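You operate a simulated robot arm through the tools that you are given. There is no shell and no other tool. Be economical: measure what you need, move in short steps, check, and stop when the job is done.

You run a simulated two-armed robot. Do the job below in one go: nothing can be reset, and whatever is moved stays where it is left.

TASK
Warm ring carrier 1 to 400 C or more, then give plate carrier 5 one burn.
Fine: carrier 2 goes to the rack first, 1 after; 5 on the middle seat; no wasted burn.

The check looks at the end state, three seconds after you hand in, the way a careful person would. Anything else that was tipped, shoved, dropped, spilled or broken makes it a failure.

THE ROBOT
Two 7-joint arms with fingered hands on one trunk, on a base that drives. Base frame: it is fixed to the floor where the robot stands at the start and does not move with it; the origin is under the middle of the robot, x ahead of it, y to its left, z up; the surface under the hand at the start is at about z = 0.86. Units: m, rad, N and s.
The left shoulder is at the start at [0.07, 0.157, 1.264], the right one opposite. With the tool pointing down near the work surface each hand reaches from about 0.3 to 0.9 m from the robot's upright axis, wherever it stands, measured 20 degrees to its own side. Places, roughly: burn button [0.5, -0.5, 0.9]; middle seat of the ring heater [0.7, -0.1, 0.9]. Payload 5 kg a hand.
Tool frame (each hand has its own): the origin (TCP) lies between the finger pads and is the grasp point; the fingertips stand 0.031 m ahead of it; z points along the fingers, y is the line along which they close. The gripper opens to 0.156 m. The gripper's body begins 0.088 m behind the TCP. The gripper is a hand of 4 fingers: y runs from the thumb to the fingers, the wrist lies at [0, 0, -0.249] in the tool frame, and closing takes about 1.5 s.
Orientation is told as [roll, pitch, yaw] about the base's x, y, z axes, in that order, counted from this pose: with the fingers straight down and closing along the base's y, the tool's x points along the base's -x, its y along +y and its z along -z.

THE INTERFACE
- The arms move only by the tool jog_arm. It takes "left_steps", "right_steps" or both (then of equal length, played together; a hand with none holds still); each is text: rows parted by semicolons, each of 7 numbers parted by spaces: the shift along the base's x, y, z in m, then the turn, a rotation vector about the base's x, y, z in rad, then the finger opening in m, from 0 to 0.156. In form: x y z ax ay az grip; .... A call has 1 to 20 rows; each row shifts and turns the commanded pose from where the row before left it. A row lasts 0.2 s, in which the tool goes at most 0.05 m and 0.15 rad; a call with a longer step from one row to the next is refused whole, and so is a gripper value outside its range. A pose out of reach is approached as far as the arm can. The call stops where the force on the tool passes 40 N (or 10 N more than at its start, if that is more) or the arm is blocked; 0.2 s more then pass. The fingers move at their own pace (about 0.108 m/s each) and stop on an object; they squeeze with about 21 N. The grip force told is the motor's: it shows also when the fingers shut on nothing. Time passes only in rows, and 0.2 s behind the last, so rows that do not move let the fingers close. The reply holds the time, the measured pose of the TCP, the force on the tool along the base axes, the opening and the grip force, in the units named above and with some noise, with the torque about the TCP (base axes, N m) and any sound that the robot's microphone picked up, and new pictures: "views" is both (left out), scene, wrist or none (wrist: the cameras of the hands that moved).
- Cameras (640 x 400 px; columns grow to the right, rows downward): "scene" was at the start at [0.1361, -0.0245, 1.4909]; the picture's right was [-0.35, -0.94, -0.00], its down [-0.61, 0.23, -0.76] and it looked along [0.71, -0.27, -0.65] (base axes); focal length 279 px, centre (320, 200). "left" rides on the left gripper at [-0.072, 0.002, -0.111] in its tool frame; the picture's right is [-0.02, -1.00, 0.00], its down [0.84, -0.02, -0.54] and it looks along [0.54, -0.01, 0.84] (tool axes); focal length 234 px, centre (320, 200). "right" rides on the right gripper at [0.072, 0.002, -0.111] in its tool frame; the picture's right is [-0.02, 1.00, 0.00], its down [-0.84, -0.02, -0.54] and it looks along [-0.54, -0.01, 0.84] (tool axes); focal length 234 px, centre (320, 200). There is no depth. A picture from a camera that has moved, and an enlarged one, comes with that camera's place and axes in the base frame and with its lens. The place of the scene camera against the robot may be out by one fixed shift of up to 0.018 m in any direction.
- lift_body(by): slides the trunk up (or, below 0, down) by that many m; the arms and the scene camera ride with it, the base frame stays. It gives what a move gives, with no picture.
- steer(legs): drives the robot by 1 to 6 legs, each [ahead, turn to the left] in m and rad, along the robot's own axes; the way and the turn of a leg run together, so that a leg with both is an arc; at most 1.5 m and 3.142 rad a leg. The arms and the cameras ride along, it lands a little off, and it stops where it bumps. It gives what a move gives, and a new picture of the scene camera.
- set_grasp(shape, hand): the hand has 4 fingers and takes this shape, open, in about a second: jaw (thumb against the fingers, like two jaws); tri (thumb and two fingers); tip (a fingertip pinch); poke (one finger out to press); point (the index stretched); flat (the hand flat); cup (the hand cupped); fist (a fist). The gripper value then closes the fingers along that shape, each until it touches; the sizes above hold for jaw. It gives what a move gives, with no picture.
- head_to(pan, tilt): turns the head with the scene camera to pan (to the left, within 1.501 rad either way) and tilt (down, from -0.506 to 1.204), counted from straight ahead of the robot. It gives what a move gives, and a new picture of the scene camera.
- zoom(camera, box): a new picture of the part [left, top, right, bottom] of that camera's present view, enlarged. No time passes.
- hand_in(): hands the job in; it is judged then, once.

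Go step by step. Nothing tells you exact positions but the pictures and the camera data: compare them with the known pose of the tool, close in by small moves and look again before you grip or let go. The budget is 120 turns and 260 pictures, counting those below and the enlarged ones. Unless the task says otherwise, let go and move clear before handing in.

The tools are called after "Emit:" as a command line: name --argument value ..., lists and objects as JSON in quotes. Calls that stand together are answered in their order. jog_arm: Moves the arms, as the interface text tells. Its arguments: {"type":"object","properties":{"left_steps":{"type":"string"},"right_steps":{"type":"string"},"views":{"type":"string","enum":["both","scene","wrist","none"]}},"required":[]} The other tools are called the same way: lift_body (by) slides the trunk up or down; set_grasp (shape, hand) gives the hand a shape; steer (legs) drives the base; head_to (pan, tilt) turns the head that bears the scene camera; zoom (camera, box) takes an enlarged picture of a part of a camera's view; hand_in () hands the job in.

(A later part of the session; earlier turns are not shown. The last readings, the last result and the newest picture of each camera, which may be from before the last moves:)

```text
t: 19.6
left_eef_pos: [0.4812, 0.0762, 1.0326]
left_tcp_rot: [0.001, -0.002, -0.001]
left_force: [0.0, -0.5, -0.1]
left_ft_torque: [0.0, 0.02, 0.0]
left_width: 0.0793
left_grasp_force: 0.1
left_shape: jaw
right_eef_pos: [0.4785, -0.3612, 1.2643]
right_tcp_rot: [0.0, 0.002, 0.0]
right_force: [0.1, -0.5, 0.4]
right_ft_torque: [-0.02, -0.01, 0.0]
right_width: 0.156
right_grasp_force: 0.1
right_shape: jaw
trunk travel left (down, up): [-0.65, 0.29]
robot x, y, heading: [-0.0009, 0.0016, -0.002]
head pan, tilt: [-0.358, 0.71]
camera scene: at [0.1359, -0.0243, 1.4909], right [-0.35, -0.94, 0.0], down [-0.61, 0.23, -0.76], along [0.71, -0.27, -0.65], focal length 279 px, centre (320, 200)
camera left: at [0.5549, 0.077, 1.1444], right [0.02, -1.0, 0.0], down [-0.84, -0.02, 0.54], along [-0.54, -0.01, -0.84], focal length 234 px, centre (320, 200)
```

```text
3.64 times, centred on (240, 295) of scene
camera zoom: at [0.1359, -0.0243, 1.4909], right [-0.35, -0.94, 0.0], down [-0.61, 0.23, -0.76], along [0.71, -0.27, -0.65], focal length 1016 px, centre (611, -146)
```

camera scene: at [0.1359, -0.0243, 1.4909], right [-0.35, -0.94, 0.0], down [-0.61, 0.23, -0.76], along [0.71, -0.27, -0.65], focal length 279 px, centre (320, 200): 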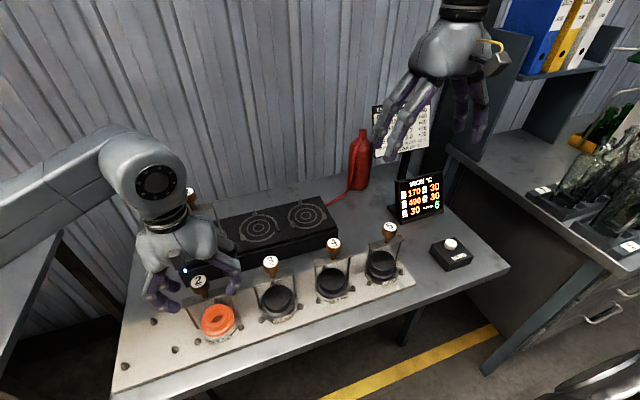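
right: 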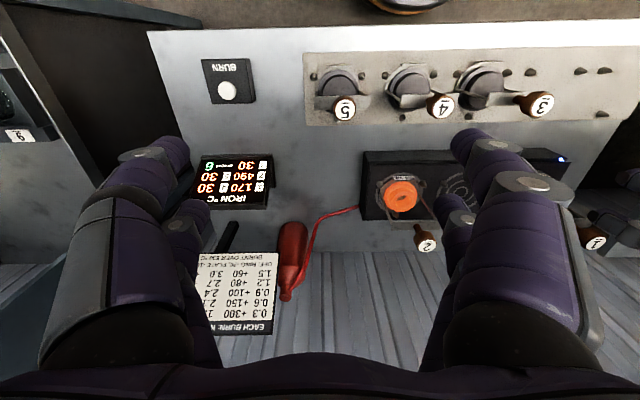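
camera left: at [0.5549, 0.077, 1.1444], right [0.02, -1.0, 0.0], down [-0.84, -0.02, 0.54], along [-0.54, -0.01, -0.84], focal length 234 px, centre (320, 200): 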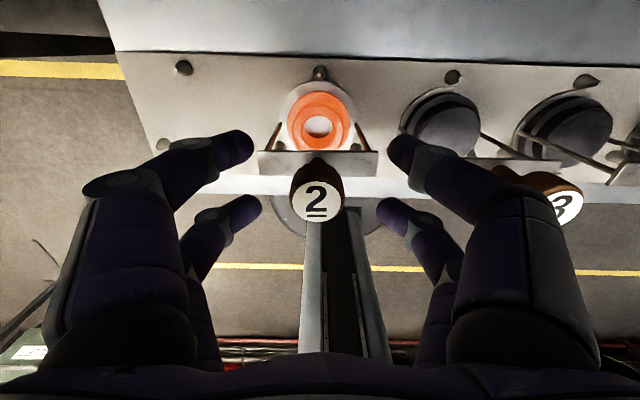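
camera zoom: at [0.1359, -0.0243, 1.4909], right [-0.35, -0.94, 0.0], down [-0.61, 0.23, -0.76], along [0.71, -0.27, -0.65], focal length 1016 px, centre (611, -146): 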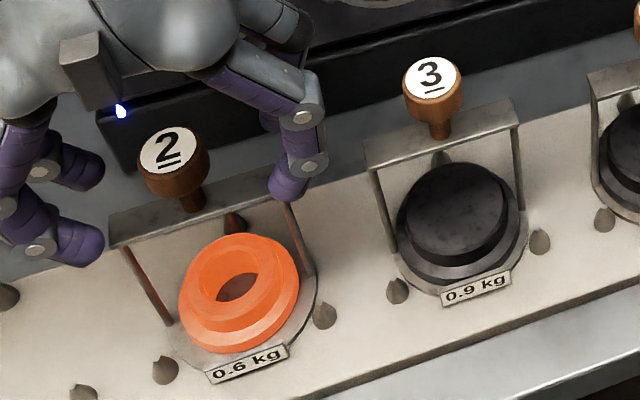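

Carrier 2 is seated on the rack and upright. I raise the left hand clear and give the right hand the poke shape, then see where its finger is.

Emit:
jog_arm --left_steps "0 0 0.02 0 0 0 0.08;0 0 0.03 0 0 0 0.08;0 0 0.03 0 0 0 0.08;0 0 0.03 0 0 0 0.08;0 0 0.03 0 0 0 0.08;0 0 0.03 0 0 0 0.08" --views "none"

Emit:
set_grasp --hand "right" --shape "poke"

Emit:
jog_arm --right_steps "0 -0.04 -0.02 0 0 0 0;0 -0.04 -0.02 0 0 0 0;0 -0.04 -0.02 0 0 0 0;0 -0.04 -0.02 0 0 0 0;0 0 -0.02 0 0 0 0;0 0 0 0 0 0 0;0 0 0 0 0 0 0"

```text
t: 21.0
left_eef_pos: [0.4815, 0.0741, 1.2015]
left_tcp_rot: [-0.001, -0.001, 0.0]
left_force: [0.2, 0.3, 0.6]
left_ft_torque: [0.02, -0.02, 0.0]
left_width: 0.0794
left_grasp_force: 0.0
left_shape: jaw
right_eef_pos: [0.4775, -0.3615, 1.2642]
right_tcp_rot: [0.0, -0.001, 0.0]
right_force: [-0.9, 0.0, -0.2]
right_ft_torque: [-0.03, -0.02, 0.02]
right_width: 0.1559
right_grasp_force: 0.0
right_shape: jaw
trunk travel left (down, up): [-0.65, 0.29]
robot x, y, heading: [0.0041, 0.0039, -0.006]
head pan, tilt: [-0.358, 0.71]
```

```text
t: 21.9
left_eef_pos: [0.4827, 0.0749, 1.2007]
left_tcp_rot: [0.002, -0.001, 0.0]
left_force: [-0.6, 0.1, 1.2]
left_ft_torque: [-0.01, 0.04, 0.0]
left_width: 0.0793
left_grasp_force: 0.0
left_shape: jaw
right_eef_pos: [0.4778, -0.3618, 1.2641]
right_tcp_rot: [0.0, 0.0, -0.001]
right_force: [0.6, 0.1, 0.4]
right_ft_torque: [-0.05, -0.02, -0.02]
right_width: 0.0
right_grasp_force: 0.2
right_shape: poke
trunk travel left (down, up): [-0.65, 0.29]
robot x, y, heading: [0.0021, -0.0015, 0.0]
head pan, tilt: [-0.358, 0.71]
```

```text
t: 23.5
left_eef_pos: [0.4823, 0.0748, 1.2012]
left_tcp_rot: [-0.001, -0.001, 0.0]
left_force: [0.8, 0.2, 0.5]
left_ft_torque: [-0.01, 0.0, 0.0]
left_width: 0.0791
left_grasp_force: 0.1
left_shape: jaw
right_eef_pos: [0.4791, -0.5241, 1.1654]
right_tcp_rot: [0.002, -0.002, 0.001]
right_force: [-1.2, 0.2, 0.4]
right_ft_torque: [-0.02, -0.05, 0.06]
right_width: 0.0
right_grasp_force: 0.1
right_shape: poke
trunk travel left (down, up): [-0.65, 0.29]
robot x, y, heading: [0.0009, 0.0006, 0.006]
head pan, tilt: [-0.358, 0.71]
camera scene: at [0.136, -0.0251, 1.4909], right [-0.35, -0.94, 0.0], down [-0.61, 0.23, -0.76], along [0.71, -0.27, -0.65], focal length 279 px, centre (320, 200)
camera right: at [0.4066, -0.5227, 1.277], right [0.02, 1.0, 0.0], down [0.84, -0.02, 0.54], along [0.54, -0.01, -0.84], focal length 234 px, centre (320, 200)
```

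scene: 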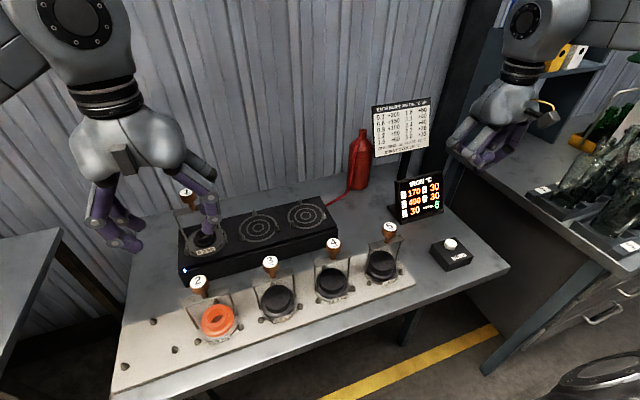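
right: 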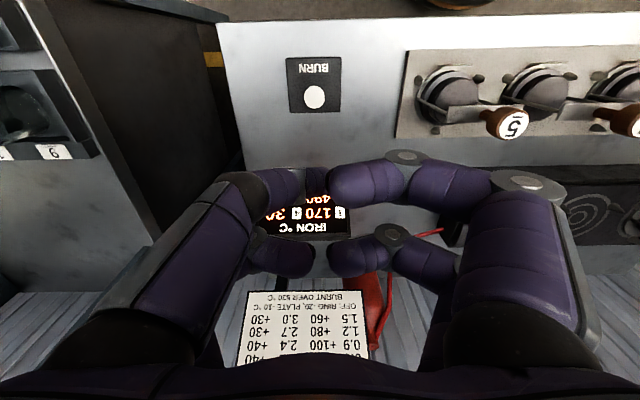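

The chart is now visible; I check it and the right hand's actual shape.

Emit:
zoom --camera "scene" --box '[365, 90, 445, 230]'

Emit:
zoom --camera "scene" --box '[430, 60, 570, 190]'

```text
2.86 times, centred on (405, 160) of scene
camera zoom: at [0.136, -0.0251, 1.4909], right [-0.35, -0.94, 0.0], down [-0.61, 0.23, -0.76], along [0.71, -0.27, -0.65], focal length 798 px, centre (77, 314)
```

zoom: 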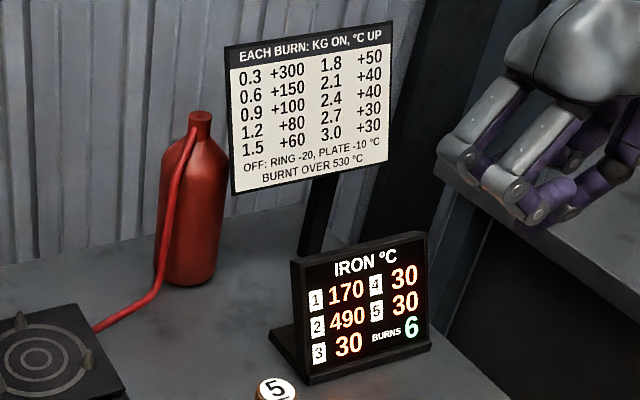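

```text
3.08 times, centred on (500, 125) of scene
camera zoom: at [0.136, -0.0251, 1.4909], right [-0.35, -0.94, 0.0], down [-0.61, 0.23, -0.76], along [0.71, -0.27, -0.65], focal length 860 px, centre (-234, 431)
```

zoom: 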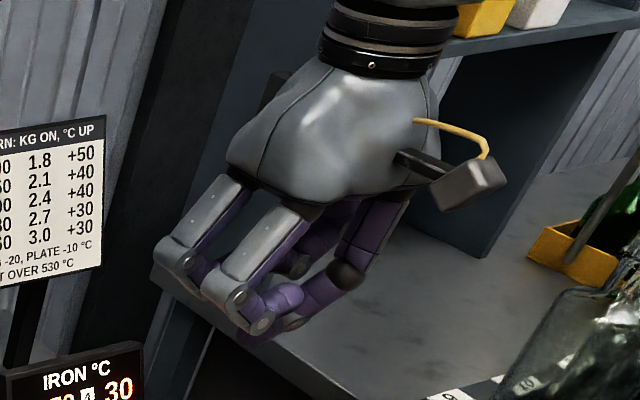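

The zero grip value may have curled the poking finger; I hold the poke with the grip value open and look.

Emit:
set_grasp --hand "right" --shape "poke"

Emit:
jog_arm --right_steps "0 0 0 0 0 0 0.156;0 0 0 0 0 0 0.156;0 0 0 0 0 0 0.156;0 0 0 0 0 0 0.156;0 0 0 0 0 0 0.156" --views "wrist"

Emit:
zoom --camera "scene" --box '[430, 60, 570, 190]'

```text
t: 24.4
left_eef_pos: [0.4828, 0.0757, 1.2017]
left_tcp_rot: [0.0, -0.001, -0.001]
left_force: [-0.4, -0.6, -0.1]
left_ft_torque: [0.0, 0.03, 0.05]
left_width: 0.0792
left_grasp_force: 0.0
left_shape: jaw
right_eef_pos: [0.4795, -0.5235, 1.1662]
right_tcp_rot: [-0.001, 0.001, -0.001]
right_force: [0.0, 0.2, -0.7]
right_ft_torque: [-0.05, 0.0, 0.04]
right_width: 0.0
right_grasp_force: 0.0
right_shape: poke
trunk travel left (down, up): [-0.65, 0.29]
robot x, y, heading: [0.0008, -0.0011, 0.0]
head pan, tilt: [-0.358, 0.71]
```

```text
t: 25.6
left_eef_pos: [0.4824, 0.0744, 1.2016]
left_tcp_rot: [0.0, -0.001, 0.002]
left_force: [0.5, 0.0, 0.6]
left_ft_torque: [0.01, 0.0, 0.0]
left_width: 0.0794
left_grasp_force: 0.1
left_shape: jaw
right_eef_pos: [0.4792, -0.5238, 1.1672]
right_tcp_rot: [0.002, 0.0, -0.001]
right_force: [-0.6, -0.1, -0.2]
right_ft_torque: [0.01, -0.02, 0.04]
right_width: 0.0
right_grasp_force: 0.0
right_shape: poke
trunk travel left (down, up): [-0.65, 0.29]
robot x, y, heading: [0.0009, 0.0005, 0.001]
head pan, tilt: [-0.358, 0.71]
camera right: at [0.4067, -0.522, 1.2774], right [0.02, 1.0, 0.0], down [0.84, -0.02, 0.54], along [0.54, -0.01, -0.84], focal length 234 px, centre (320, 200)
```

right: 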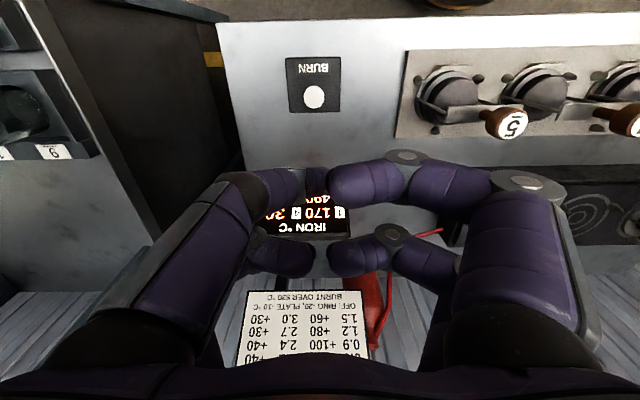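

```text
3.08 times, centred on (500, 125) of scene
camera zoom: at [0.1361, -0.0245, 1.4909], right [-0.35, -0.94, 0.0], down [-0.61, 0.23, -0.76], along [0.71, -0.27, -0.65], focal length 860 px, centre (-234, 431)
```

zoom: 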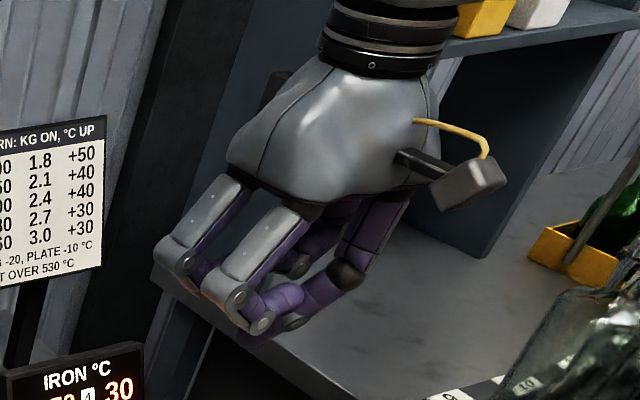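

"Poke" just closes all fingers into a beak here; I try "point" for a clearer pressing finger.

Emit:
set_grasp --hand "right" --shape "point"

Emit:
zoom --camera "right" --box '[0, 0, 640, 400]'

Emit:
zoom --camera "scene" --box '[420, 60, 580, 210]'

```text
t: 26.5
left_eef_pos: [0.4831, 0.0746, 1.2021]
left_tcp_rot: [0.0, -0.002, -0.001]
left_force: [-0.1, -0.5, 0.0]
left_ft_torque: [0.0, 0.0, -0.03]
left_width: 0.0793
left_grasp_force: 0.0
left_shape: jaw
right_eef_pos: [0.4783, -0.5243, 1.1671]
right_tcp_rot: [0.0, 0.0, 0.0]
right_force: [-1.8, -0.5, -0.5]
right_ft_torque: [-0.01, 0.01, -0.01]
right_width: 0.0001
right_grasp_force: 0.0
right_shape: point
trunk travel left (down, up): [-0.65, 0.29]
robot x, y, heading: [0.001, -0.0026, 0.002]
head pan, tilt: [-0.358, 0.71]
```

```text
1.00 times, centred on (320, 200) of right (not enlarged: the box is as wide or as high as the picture)
camera zoom: at [0.4067, -0.522, 1.2774], right [0.02, 1.0, 0.0], down [0.84, -0.02, 0.54], along [0.54, -0.01, -0.84], focal length 234 px, centre (320, 200)
```

zoom: 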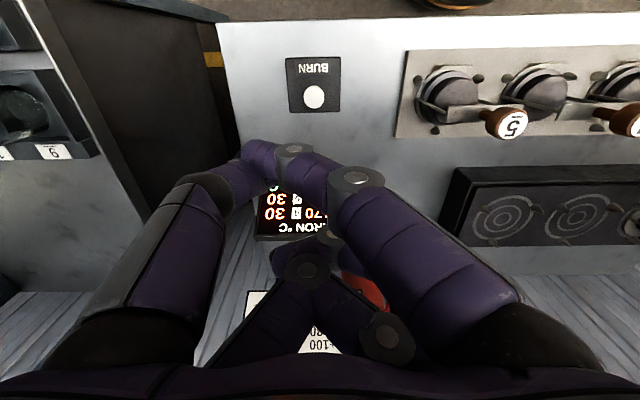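

```text
2.67 times, centred on (500, 135) of scene
camera zoom: at [0.1361, -0.0245, 1.4909], right [-0.35, -0.94, 0.0], down [-0.61, 0.23, -0.76], along [0.71, -0.27, -0.65], focal length 745 px, centre (-160, 373)
```

zoom: 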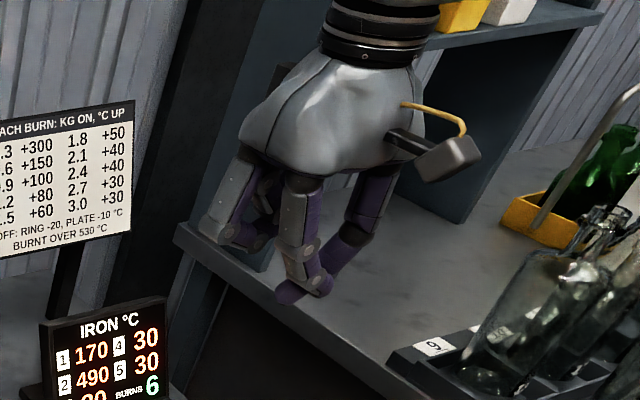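

Pointing index tip is roughly at TCP+(-0.02,-0.015,-0.015); the button is at about [0.465,-0.531,0.908]. I descend most of the way and look.

Emit:
jog_arm --right_steps "0 0 -0.03 0 0 0 0;0 0 -0.04 0 0 0 0;0 0 -0.04 0 0 0 0;0 0 -0.04 0 0 0 0;0 0 -0.02 0 0 0 0;0 0 0 0 0 0 0"

Emit:
zoom --camera "scene" --box '[390, 150, 530, 290]'

Emit:
zoom --camera "right" --box '[220, 60, 420, 200]'

```text
t: 27.9
left_eef_pos: [0.4816, 0.0754, 1.2017]
left_tcp_rot: [0.001, -0.003, -0.001]
left_force: [0.2, 0.7, 0.3]
left_ft_torque: [0.0, -0.02, -0.03]
left_width: 0.0796
left_grasp_force: 0.0
left_shape: jaw
right_eef_pos: [0.4793, -0.521, 0.994]
right_tcp_rot: [0.0, 0.0, 0.001]
right_force: [-1.0, 0.8, -0.4]
right_ft_torque: [0.03, 0.0, -0.01]
right_width: 0.0
right_grasp_force: 0.0
right_shape: point
trunk travel left (down, up): [-0.65, 0.29]
robot x, y, heading: [-0.0009, -0.0003, -0.004]
head pan, tilt: [-0.358, 0.71]
camera scene: at [0.1359, -0.024, 1.4909], right [-0.35, -0.94, 0.0], down [-0.61, 0.23, -0.76], along [0.71, -0.27, -0.65], focal length 279 px, centre (320, 200)
camera right: at [0.4077, -0.5192, 1.1048], right [0.02, 1.0, 0.0], down [0.84, -0.02, 0.54], along [0.54, -0.01, -0.84], focal length 234 px, centre (320, 200)
```

scene: 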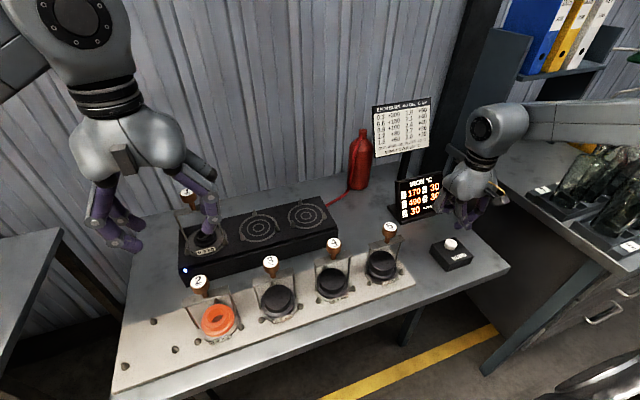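
right: 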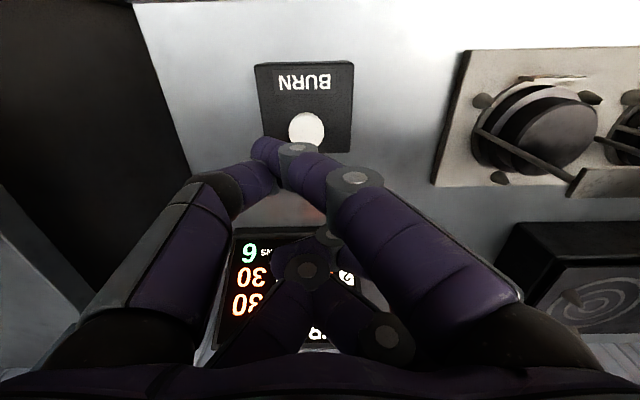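

```text
2.86 times, centred on (460, 220) of scene
camera zoom: at [0.1359, -0.024, 1.4909], right [-0.35, -0.94, 0.0], down [-0.61, 0.23, -0.76], along [0.71, -0.27, -0.65], focal length 798 px, centre (-80, 143)
```

zoom: 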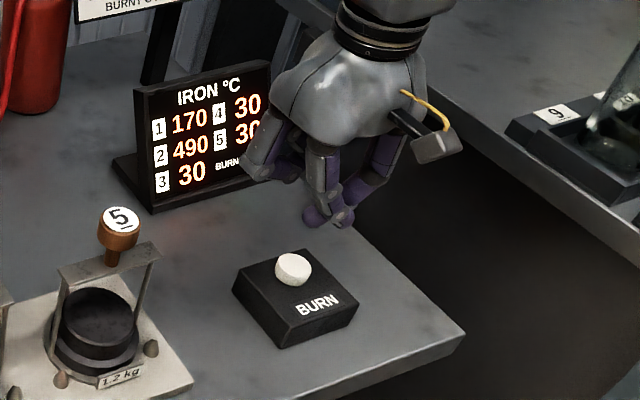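

```text
2.86 times, centred on (320, 130) of right
camera zoom: at [0.4077, -0.5192, 1.1048], right [0.02, 1.0, 0.0], down [0.84, -0.02, 0.54], along [0.54, -0.01, -0.84], focal length 669 px, centre (320, 400)
```

zoom: 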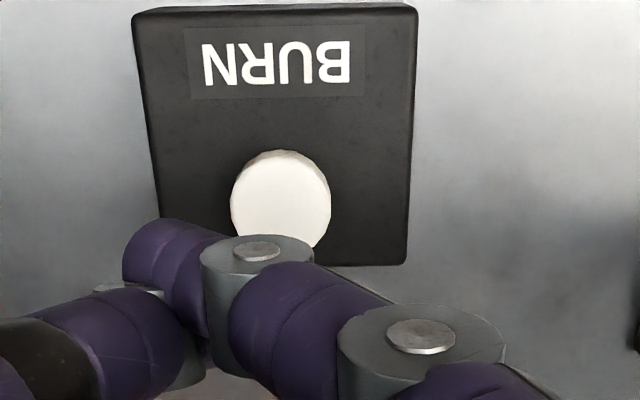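

The fingertip is about above the button (needs +8 mm in y), ~6 cm up. I approach to just above it.

Emit:
jog_arm --right_steps "0 0.008 -0.02 0 0 0 0;0 0 -0.02 0 0 0 0;0 0 -0.01 0 0 0 0;0 0 0 0 0 0 0" --views "wrist"

Emit:
zoom --camera "scene" --box '[410, 180, 510, 290]'

```text
t: 28.9
left_eef_pos: [0.482, 0.0752, 1.2015]
left_tcp_rot: [-0.002, -0.002, 0.001]
left_force: [0.2, 0.7, -0.1]
left_ft_torque: [-0.02, -0.01, -0.02]
left_width: 0.0793
left_grasp_force: 0.0
left_shape: jaw
right_eef_pos: [0.4796, -0.5136, 0.9425]
right_tcp_rot: [0.0, -0.001, 0.0]
right_force: [0.4, 0.0, 3.5]
right_ft_torque: [-0.08, 0.03, -0.03]
right_width: 0.0002
right_grasp_force: 0.1
right_shape: point
trunk travel left (down, up): [-0.65, 0.29]
robot x, y, heading: [-0.0009, -0.0032, -0.001]
head pan, tilt: [-0.358, 0.71]
heard: click
camera right: at [0.4069, -0.5115, 1.054], right [0.02, 1.0, 0.0], down [0.84, -0.02, 0.55], along [0.55, -0.01, -0.84], focal length 234 px, centre (320, 200)
```

right: 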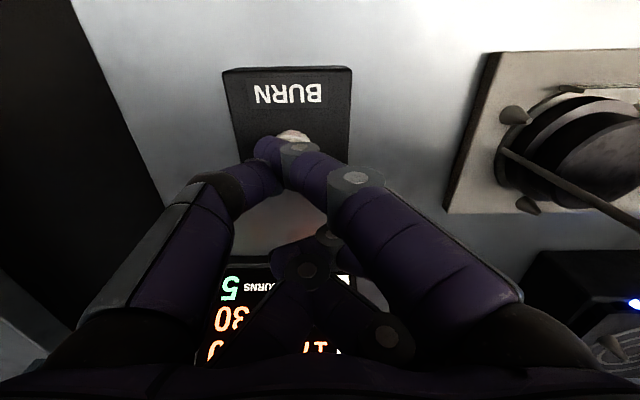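

```text
3.64 times, centred on (460, 235) of scene
camera zoom: at [0.1357, -0.024, 1.491], right [-0.35, -0.94, 0.0], down [-0.61, 0.23, -0.76], along [0.71, -0.27, -0.65], focal length 1016 px, centre (-189, 73)
```

zoom: 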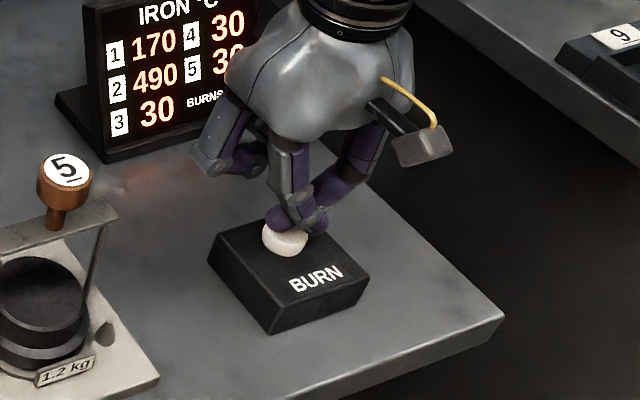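

Click heard and the counter shows 5. I lift straight off the button and watch the readout.

Emit:
jog_arm --right_steps "0 0 0.03 0 0 0 0;0 0 0.04 0 0 0 0;0 0 0.04 0 0 0 0;0 0 0.04 0 0 0 0;0 0 0.04 0 0 0 0;0 0 0.04 0 0 0 0;0 0 0 0 0 0 0;0 0 0 0 0 0 0;0 0 0 0 0 0 0;0 0 0 0 0 0 0;0 0 0 0 0 0 0;0 0 0 0 0 0 0" --views "none"

Emit:
zoom --camera "scene" --box '[160, 140, 460, 340]'

```text
t: 31.5
left_eef_pos: [0.4821, 0.0747, 1.2009]
left_tcp_rot: [0.0, -0.002, 0.0]
left_force: [0.3, 0.4, -0.2]
left_ft_torque: [0.01, -0.05, -0.01]
left_width: 0.0793
left_grasp_force: 0.1
left_shape: jaw
right_eef_pos: [0.4757, -0.514, 1.1739]
right_tcp_rot: [0.0, 0.0, 0.0]
right_force: [0.1, -0.2, -0.6]
right_ft_torque: [0.01, 0.02, 0.0]
right_width: 0.0001
right_grasp_force: 0.1
right_shape: point
trunk travel left (down, up): [-0.65, 0.29]
robot x, y, heading: [-0.0002, -0.0006, -0.001]
head pan, tilt: [-0.358, 0.71]
```

```text
2.00 times, centred on (310, 240) of scene
camera zoom: at [0.136, -0.0243, 1.4909], right [-0.35, -0.94, 0.0], down [-0.61, 0.23, -0.76], along [0.71, -0.27, -0.65], focal length 559 px, centre (340, 120)
```

zoom: 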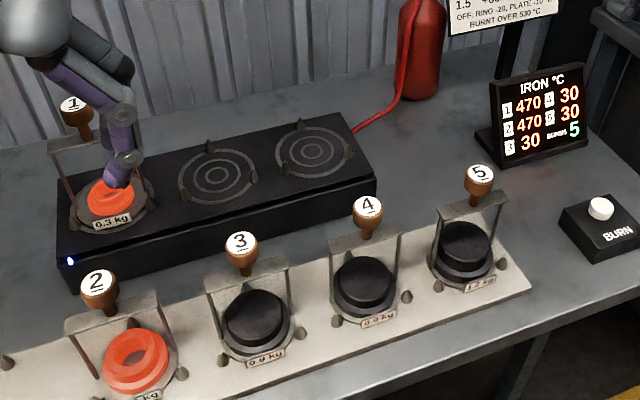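

Readout: carrier 1 at 470, carrier 2 at 470, 5 burns left. Next the left hand goes over knob 1 (about [0.688,0.076,1.10]).

Emit:
jog_arm --left_steps "0.04 0 0 0 0 0 0.08;0.04 0 0 0 0 0 0.08;0.04 0 0 0 0 0 0.08;0.04 0 0 0 0 0 0.08;0.04 0 0 0 0 0 0.08;0 0 -0.03 0 0 0 0.08;0 0 0 0 0 0 0.08"

```text
t: 33.1
left_eef_pos: [0.6798, 0.0769, 1.1719]
left_tcp_rot: [0.0, -0.001, 0.0]
left_force: [0.0, 0.1, 0.0]
left_ft_torque: [0.0, -0.01, -0.03]
left_width: 0.0795
left_grasp_force: 0.0
left_shape: jaw
right_eef_pos: [0.4755, -0.5148, 1.1736]
right_tcp_rot: [-0.001, -0.001, 0.001]
right_force: [0.1, -1.1, -0.6]
right_ft_torque: [0.04, 0.0, 0.0]
right_width: 0.0001
right_grasp_force: 0.0
right_shape: point
trunk travel left (down, up): [-0.65, 0.29]
robot x, y, heading: [-0.0013, 0.0001, -0.004]
head pan, tilt: [-0.358, 0.71]
camera scene: at [0.1359, -0.0247, 1.4909], right [-0.35, -0.94, 0.0], down [-0.61, 0.23, -0.76], along [0.71, -0.27, -0.65], focal length 279 px, centre (320, 200)
camera left: at [0.7528, 0.0767, 1.2832], right [0.02, -1.0, 0.0], down [-0.84, -0.02, 0.54], along [-0.54, -0.01, -0.84], focal length 234 px, centre (320, 200)
```

scene: 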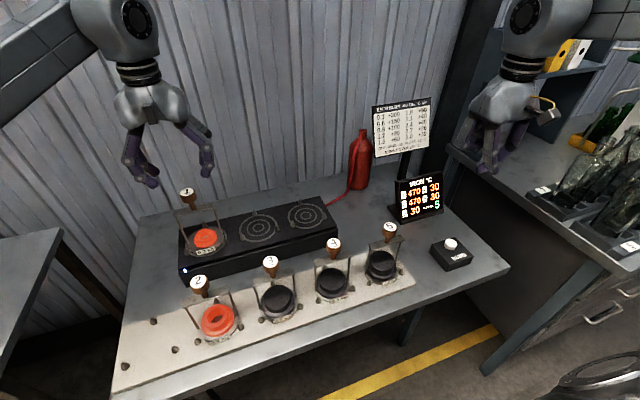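
left: 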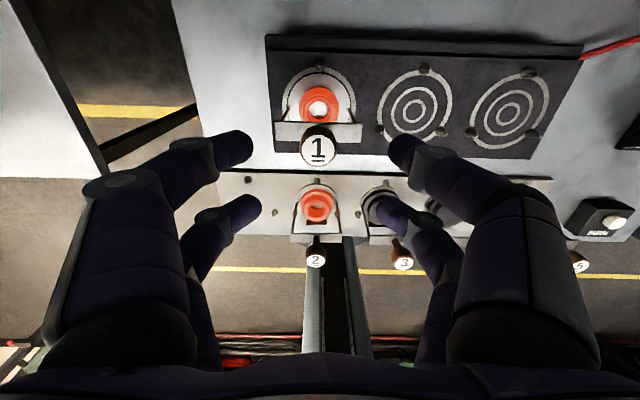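

Knob 1 is at about [0.684,0.077]. Descend, close, and lift slightly.

Emit:
jog_arm --left_steps "0.003 0 -0.02 0 0 0 0.08;0 0 -0.025 0 0 0 0.08;0 0 -0.025 0 0 0 0.08;0 0 -0.018 0 0 0 0.08;0 0 0 0 0 0 0.08" --views "wrist"

Emit:
zoom --camera "scene" --box '[130, 110, 250, 250]'

```text
t: 34.3
left_eef_pos: [0.6836, 0.076, 1.084]
left_tcp_rot: [-0.001, 0.0, -0.001]
left_force: [-0.1, 0.3, 0.9]
left_ft_torque: [-0.02, -0.02, -0.01]
left_width: 0.0797
left_grasp_force: 0.1
left_shape: jaw
right_eef_pos: [0.4746, -0.5143, 1.1749]
right_tcp_rot: [0.0, 0.001, 0.0]
right_force: [-0.6, 0.5, 0.0]
right_ft_torque: [0.01, 0.0, 0.0]
right_width: 0.0
right_grasp_force: 0.1
right_shape: point
trunk travel left (down, up): [-0.65, 0.29]
robot x, y, heading: [0.001, -0.0003, -0.001]
head pan, tilt: [-0.358, 0.71]
camera left: at [0.7572, 0.0771, 1.1961], right [0.02, -1.0, 0.0], down [-0.84, -0.02, 0.54], along [-0.54, -0.01, -0.84], focal length 234 px, centre (320, 200)
```

left: 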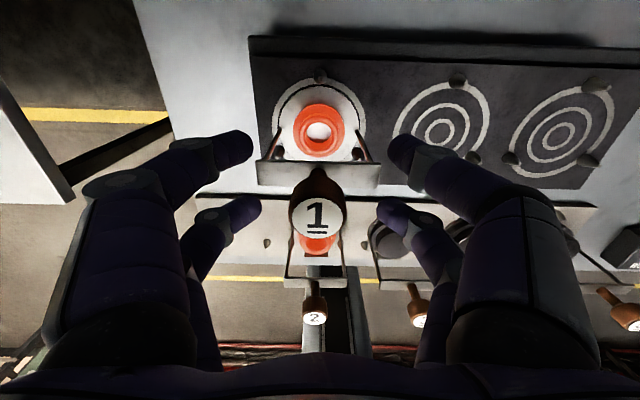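

```text
2.86 times, centred on (190, 180) of scene
camera zoom: at [0.1358, -0.0247, 1.4909], right [-0.35, -0.94, 0.0], down [-0.61, 0.23, -0.76], along [0.71, -0.27, -0.65], focal length 798 px, centre (691, 257)
```

zoom: 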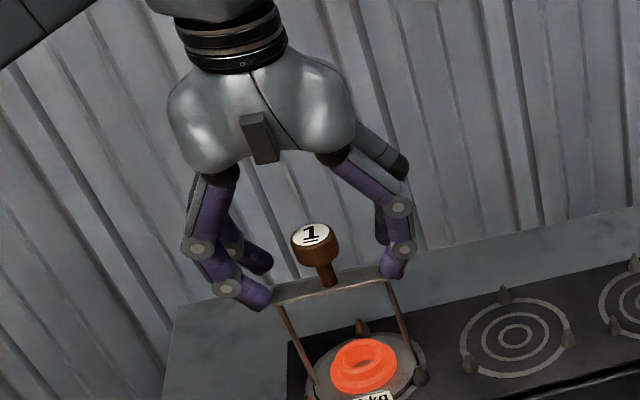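

Same geometry as before, so I close and lift a little.

Emit:
jog_arm --left_steps "0 0 0 0 0 0 0.06;0 0 0 0 0 0 0.04;0 0 0 0 0 0 0.02;0 0 0 0 0 0 0;0 0 0 0 0 0 0;0 0 0 0 0 0 0;0 0 0 0 0 0 0;0 0 0.005 0 0 0 0;0 0 0.005 0 0 0 0;0 0 0.005 0 0 0 0;0 0 0.005 0 0 0 0;0 0 0.005 0 0 0 0;0 0 0.005 0 0 0 0;0 0 0 0 0 0 0" --views "wrist"

Emit:
zoom --camera "scene" --box '[130, 120, 250, 260]'

```text
t: 37.3
left_eef_pos: [0.6835, 0.0764, 1.1137]
left_tcp_rot: [0.0, -0.001, 0.0]
left_force: [-0.4, 0.7, -4.1]
left_ft_torque: [-0.01, -0.01, -0.02]
left_width: 0.0002
left_grasp_force: 21.0
left_shape: jaw
right_eef_pos: [0.4745, -0.5143, 1.1733]
right_tcp_rot: [0.0, -0.001, -0.001]
right_force: [0.0, -0.3, -0.6]
right_ft_torque: [-0.02, 0.01, 0.04]
right_width: 0.0003
right_grasp_force: 0.1
right_shape: point
trunk travel left (down, up): [-0.65, 0.29]
robot x, y, heading: [-0.0004, 0.0005, -0.001]
head pan, tilt: [-0.358, 0.71]
camera left: at [0.7577, 0.0772, 1.2249], right [0.02, -1.0, 0.0], down [-0.84, -0.02, 0.54], along [-0.54, -0.01, -0.84], focal length 234 px, centre (320, 200)
```

left: 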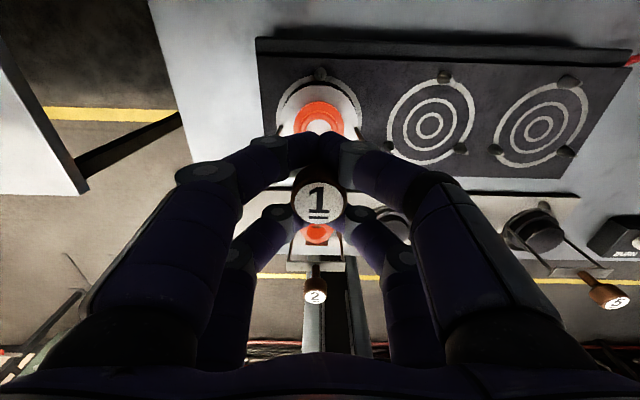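

```text
2.86 times, centred on (190, 190) of scene
camera zoom: at [0.1366, -0.0243, 1.4908], right [-0.35, -0.94, 0.0], down [-0.61, 0.23, -0.76], along [0.71, -0.27, -0.65], focal length 798 px, centre (691, 229)
```

zoom: 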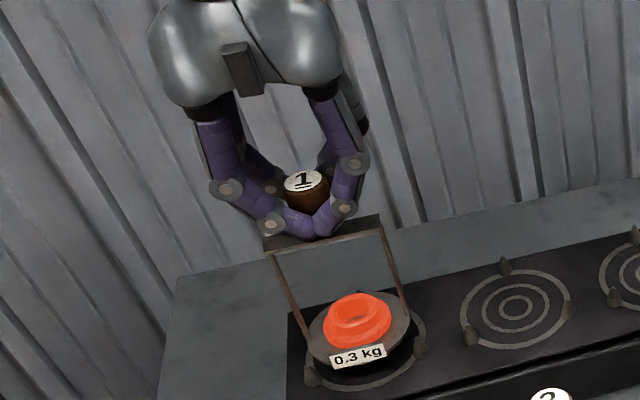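

Carrier 1 hangs freely. Lift and carry it above the leftmost rack seat at about [0.484,0.212].

Emit:
jog_arm --left_steps "0 0 0.02 0 0 0 0;0 0 0.025 0 0 0 0;0 0 0.025 0 0 0 0;0 0 0.025 0 0 0 0;0 0 0.02 0 0 0 0;-0.01 0.007 0 0 0 0 0;-0.02 0.0135 0 0 0 0 0;-0.02 0.0135 0 0 0 0 0;-0.02 0.0135 0 0 0 0 0;-0.02 0.0135 0 0 0 0 0;-0.02 0.0135 0 0 0 0 0;-0.02 0.0135 0 0 0 0 0;-0.02 0.0135 0 0 0 0 0;-0.02 0.0135 0 0 0 0 0;-0.02 0.0135 0 0 0 0 0;-0.0095 0.0075 0 0 0 0 0;0 0 0 0 0 0 0" --views "none"

Emit:
jog_arm --left_steps "0 0 -0.03 0 0 0 0;0 0 -0.03 0 0 0 0;0 0 -0.03 0 0 0 0;0 0 -0.03 0 0 0 0;0 0 -0.03 0 0 0 0;0 0 0 0 0 0 0;0 0 0 0 0 0 0"

Emit:
zoom --camera "left" --box '[220, 0, 420, 200]'

Emit:
zoom --camera "scene" --box '[90, 230, 260, 390]'

```text
t: 40.9
left_eef_pos: [0.4878, 0.2101, 1.2298]
left_tcp_rot: [0.0, 0.0, -0.001]
left_force: [0.4, -0.4, -3.7]
left_ft_torque: [0.02, -0.04, -0.03]
left_width: 0.0001
left_grasp_force: 21.0
left_shape: jaw
right_eef_pos: [0.4764, -0.5141, 1.1725]
right_tcp_rot: [-0.001, 0.0, -0.001]
right_force: [-0.2, -0.1, 0.4]
right_ft_torque: [0.01, 0.0, -0.01]
right_width: 0.0
right_grasp_force: 0.0
right_shape: point
trunk travel left (down, up): [-0.65, 0.29]
robot x, y, heading: [0.0013, 0.0025, 0.001]
head pan, tilt: [-0.358, 0.71]
```

```text
t: 42.5
left_eef_pos: [0.4852, 0.2148, 1.0773]
left_tcp_rot: [0.0, -0.002, 0.001]
left_force: [-0.3, -0.1, -3.7]
left_ft_torque: [0.0, -0.01, 0.02]
left_width: 0.0001
left_grasp_force: 21.0
left_shape: jaw
right_eef_pos: [0.4753, -0.5133, 1.1734]
right_tcp_rot: [0.001, 0.0, 0.001]
right_force: [-1.0, 0.1, 0.1]
right_ft_torque: [0.0, -0.02, 0.0]
right_width: 0.0001
right_grasp_force: 0.1
right_shape: point
trunk travel left (down, up): [-0.65, 0.29]
robot x, y, heading: [-0.0013, 0.0011, 0.004]
head pan, tilt: [-0.358, 0.71]
camera scene: at [0.1365, -0.024, 1.4909], right [-0.35, -0.94, 0.0], down [-0.61, 0.23, -0.76], along [0.71, -0.27, -0.65], focal length 279 px, centre (320, 200)
camera left: at [0.5593, 0.2157, 1.189], right [0.02, -1.0, 0.0], down [-0.84, -0.02, 0.54], along [-0.54, -0.01, -0.84], focal length 234 px, centre (320, 200)
```

scene: 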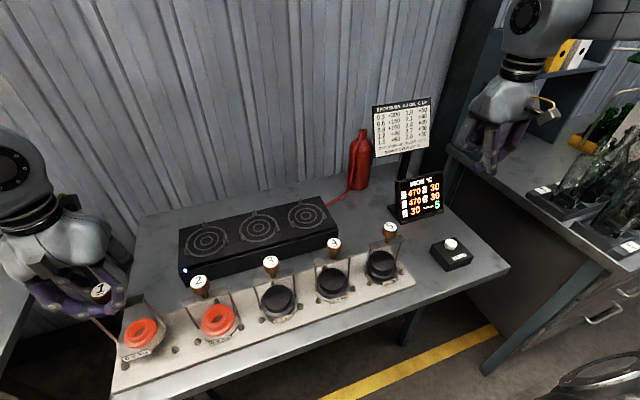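
left: 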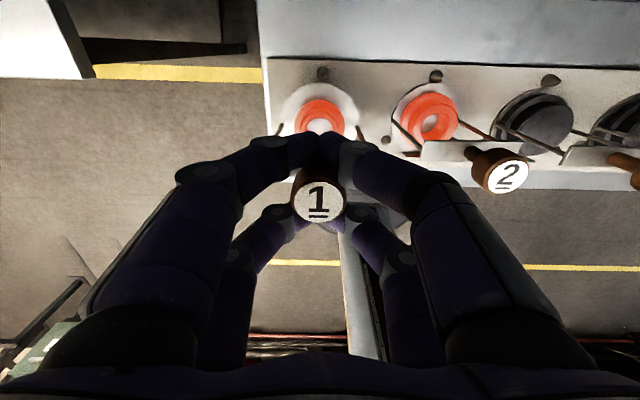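

```text
2.00 times, centred on (320, 100) of left
camera zoom: at [0.5593, 0.2157, 1.189], right [0.02, -1.0, 0.0], down [-0.84, -0.02, 0.54], along [-0.54, -0.01, -0.84], focal length 468 px, centre (320, 400)
```

zoom: 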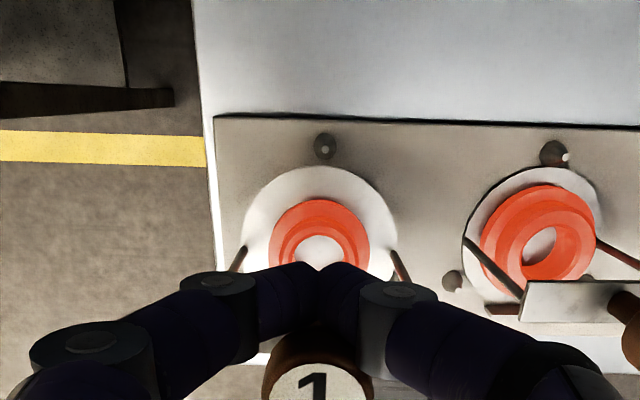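

```text
2.50 times, centred on (175, 310) of scene
camera zoom: at [0.1365, -0.024, 1.4909], right [-0.35, -0.94, 0.0], down [-0.61, 0.23, -0.76], along [0.71, -0.27, -0.65], focal length 698 px, centre (682, -75)
```

zoom: 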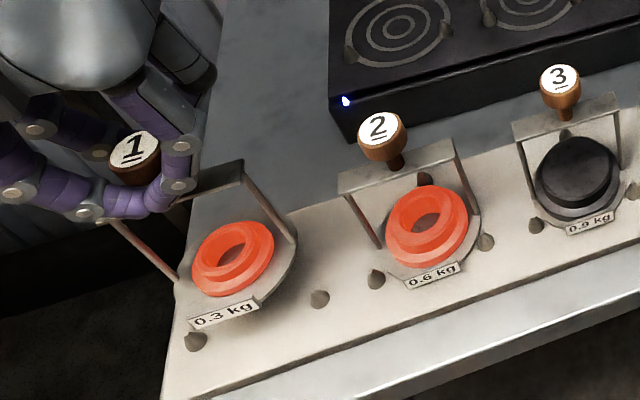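

Nicely upright; small correction (-3 mm x, -2.5 mm y) and lower to the peg tips.

Emit:
jog_arm --left_steps "-0.003 -0.0025 0 0 0 0 0;0 0 -0.015 0 0 0 0;0 0 -0.012 0 0 0 0;0 0 -0.007 0 0 0 0;0 0 0 0 0 0 0" --views "none"

Emit:
zoom --camera "left" --box '[220, 0, 420, 200]'

Emit:
zoom --camera "scene" --box '[90, 230, 260, 390]'

```text
t: 43.7
left_eef_pos: [0.4825, 0.2113, 1.0461]
left_tcp_rot: [0.0, 0.0, 0.0]
left_force: [-0.2, 0.3, -4.0]
left_ft_torque: [0.0, 0.04, 0.0]
left_width: 0.0003
left_grasp_force: 21.0
left_shape: jaw
right_eef_pos: [0.4756, -0.5137, 1.1744]
right_tcp_rot: [0.001, 0.0, 0.0]
right_force: [0.5, 0.3, -0.8]
right_ft_torque: [-0.02, 0.04, -0.02]
right_width: 0.0
right_grasp_force: 0.0
right_shape: point
trunk travel left (down, up): [-0.65, 0.29]
robot x, y, heading: [0.0001, 0.0026, 0.005]
head pan, tilt: [-0.358, 0.71]
```

```text
2.00 times, centred on (320, 100) of left
camera zoom: at [0.5556, 0.2128, 1.1571], right [0.02, -1.0, 0.0], down [-0.84, -0.02, 0.54], along [-0.54, -0.01, -0.84], focal length 468 px, centre (320, 400)
```

zoom: 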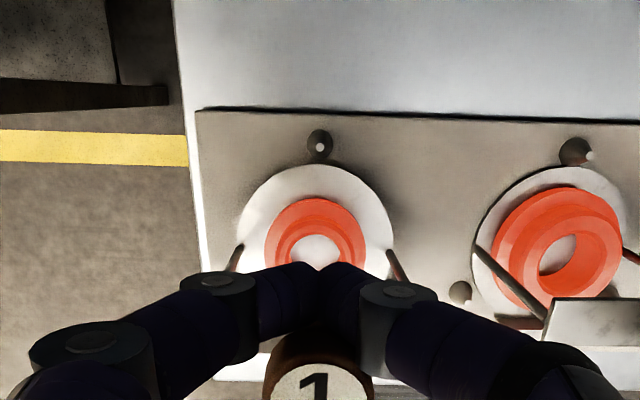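

```text
2.50 times, centred on (175, 310) of scene
camera zoom: at [0.1365, -0.024, 1.4909], right [-0.35, -0.94, 0.0], down [-0.61, 0.23, -0.76], along [0.71, -0.27, -0.65], focal length 698 px, centre (682, -75)
```

zoom: 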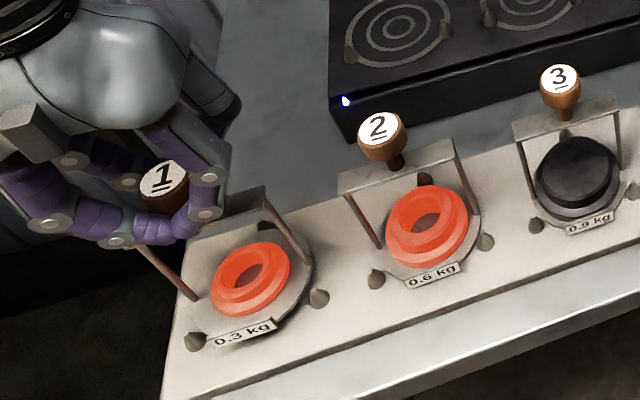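

Aligned. Lower onto the seat.

Emit:
jog_arm --left_steps "-0.001 0 -0.004 0 0 0 0;0 0 -0.004 0 0 0 0;0 0 -0.004 0 0 0 0;0 0 0 0 0 0 0" --views "none"

Emit:
zoom --camera "scene" --box '[90, 230, 260, 390]'

```text
t: 44.7
left_eef_pos: [0.4789, 0.2095, 1.0336]
left_tcp_rot: [-0.001, -0.002, 0.001]
left_force: [0.4, -0.5, -3.4]
left_ft_torque: [0.01, 0.02, 0.01]
left_width: 0.0001
left_grasp_force: 20.6
left_shape: jaw
right_eef_pos: [0.4742, -0.5149, 1.1739]
right_tcp_rot: [0.001, 0.0, 0.0]
right_force: [-0.6, 0.2, -0.1]
right_ft_torque: [0.01, -0.02, 0.0]
right_width: 0.0
right_grasp_force: 0.1
right_shape: point
trunk travel left (down, up): [-0.65, 0.29]
robot x, y, heading: [-0.0007, 0.0019, 0.001]
head pan, tilt: [-0.358, 0.71]
```

```text
2.50 times, centred on (175, 310) of scene
camera zoom: at [0.1364, -0.0242, 1.4909], right [-0.35, -0.94, 0.0], down [-0.61, 0.23, -0.76], along [0.71, -0.27, -0.65], focal length 698 px, centre (682, -75)
```

zoom: 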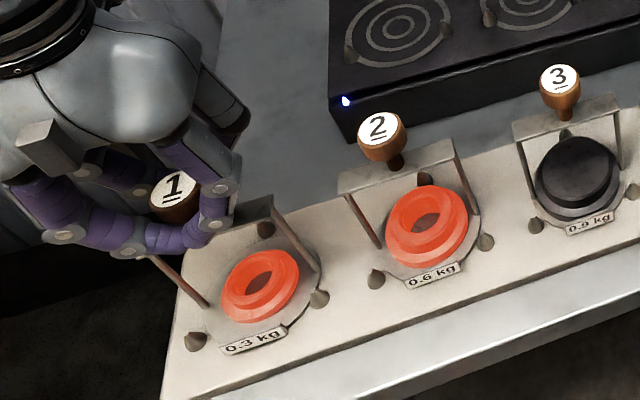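

Still hanging. One look from the wrist before the last millimetres.

Emit:
zoom --camera "left" --box '[220, 0, 420, 200]'

```text
2.00 times, centred on (320, 100) of left
camera zoom: at [0.554, 0.2111, 1.1449], right [0.02, -1.0, 0.0], down [-0.84, -0.02, 0.54], along [-0.54, -0.01, -0.84], focal length 468 px, centre (320, 400)
```

zoom: 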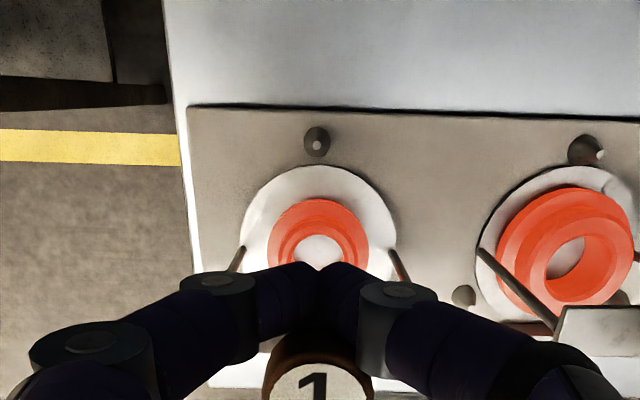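

Emit:
jog_arm --left_steps "0.002 0.002 0 0 0 0 0;0 0 -0.003 0 0 0 0;0 0 -0.003 0 0 0 0;0 0 0 0 0 0 0" --views "none"

Emit:
zoom --camera "left" --box '[220, 0, 420, 200]'

Emit:
zoom --camera "scene" --box '[90, 230, 260, 390]'

```text
t: 45.7
left_eef_pos: [0.4822, 0.2117, 1.0264]
left_tcp_rot: [-0.001, 0.001, 0.001]
left_force: [-0.3, -0.5, -0.9]
left_ft_torque: [0.0, -0.01, -0.03]
left_width: 0.0
left_grasp_force: 21.5
left_shape: jaw
right_eef_pos: [0.4758, -0.5141, 1.1737]
right_tcp_rot: [0.001, 0.001, 0.0]
right_force: [-0.7, -0.1, -0.7]
right_ft_torque: [0.01, 0.01, 0.01]
right_width: 0.0
right_grasp_force: 0.0
right_shape: point
trunk travel left (down, up): [-0.65, 0.29]
robot x, y, heading: [-0.0007, 0.0028, -0.001]
head pan, tilt: [-0.358, 0.71]
```

```text
2.00 times, centred on (320, 100) of left
camera zoom: at [0.5551, 0.2128, 1.1384], right [0.02, -1.0, 0.0], down [-0.84, -0.02, 0.54], along [-0.54, -0.01, -0.84], focal length 468 px, centre (320, 400)
```

zoom: 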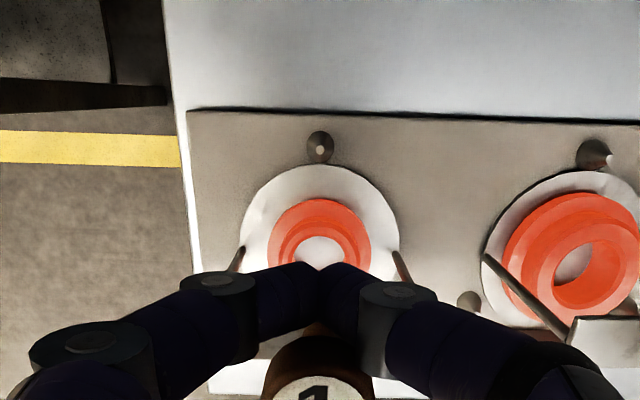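

```text
2.50 times, centred on (175, 310) of scene
camera zoom: at [0.1358, -0.0244, 1.4909], right [-0.35, -0.94, 0.0], down [-0.61, 0.23, -0.76], along [0.71, -0.27, -0.65], focal length 698 px, centre (682, -75)
```

zoom: 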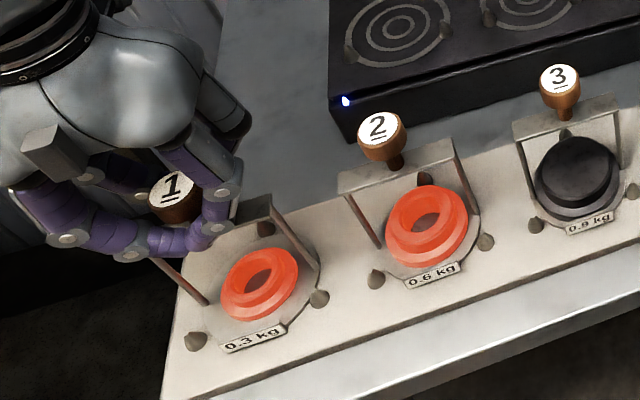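

Weight is off and the knob has risen in the hand; the base sits between the pegs. Release and look.

Emit:
jog_arm --left_steps "0 0 0 0 0 0 0.01;0 0 0 0 0 0 0.03;0 0 0 0 0 0 0.05;0 0 0 0 0 0 0.08;0 0 0 0 0 0 0.08;0 0 0 0 0 0 0.08;0 0 0 0 0 0 0.08" --views "wrist"

Emit:
zoom --camera "scene" --box '[90, 230, 260, 390]'

```text
t: 47.3
left_eef_pos: [0.4817, 0.2115, 1.0276]
left_tcp_rot: [0.001, -0.001, -0.001]
left_force: [0.1, -0.8, 0.3]
left_ft_torque: [0.0, -0.01, -0.01]
left_width: 0.0795
left_grasp_force: 0.0
left_shape: jaw
right_eef_pos: [0.4748, -0.5153, 1.1735]
right_tcp_rot: [-0.001, 0.0, 0.001]
right_force: [1.3, 0.2, 0.3]
right_ft_torque: [-0.02, -0.02, 0.03]
right_width: 0.0001
right_grasp_force: 0.1
right_shape: point
trunk travel left (down, up): [-0.65, 0.29]
robot x, y, heading: [-0.0006, -0.0017, 0.0]
head pan, tilt: [-0.358, 0.71]
camera left: at [0.5553, 0.2128, 1.1384], right [0.02, -1.0, 0.0], down [-0.84, -0.02, 0.54], along [-0.54, -0.01, -0.84], focal length 234 px, centre (320, 200)
```

left: 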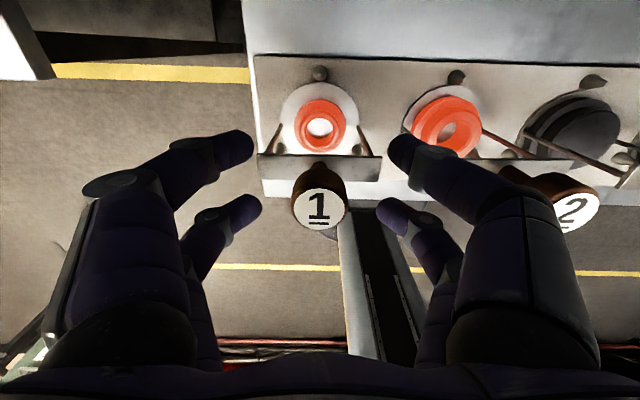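

```text
2.50 times, centred on (175, 310) of scene
camera zoom: at [0.136, -0.0243, 1.4909], right [-0.35, -0.94, 0.0], down [-0.61, 0.23, -0.76], along [0.71, -0.27, -0.65], focal length 698 px, centre (682, -75)
```

zoom: 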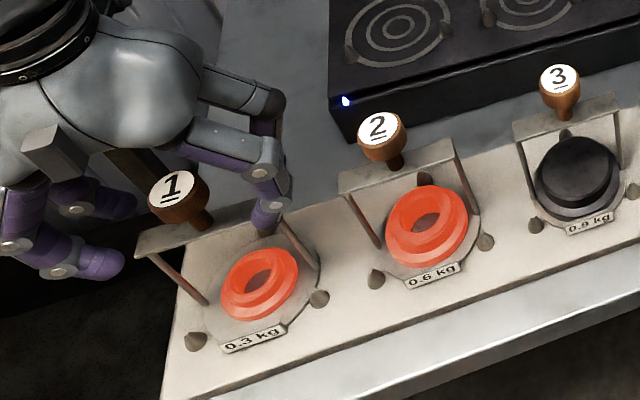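

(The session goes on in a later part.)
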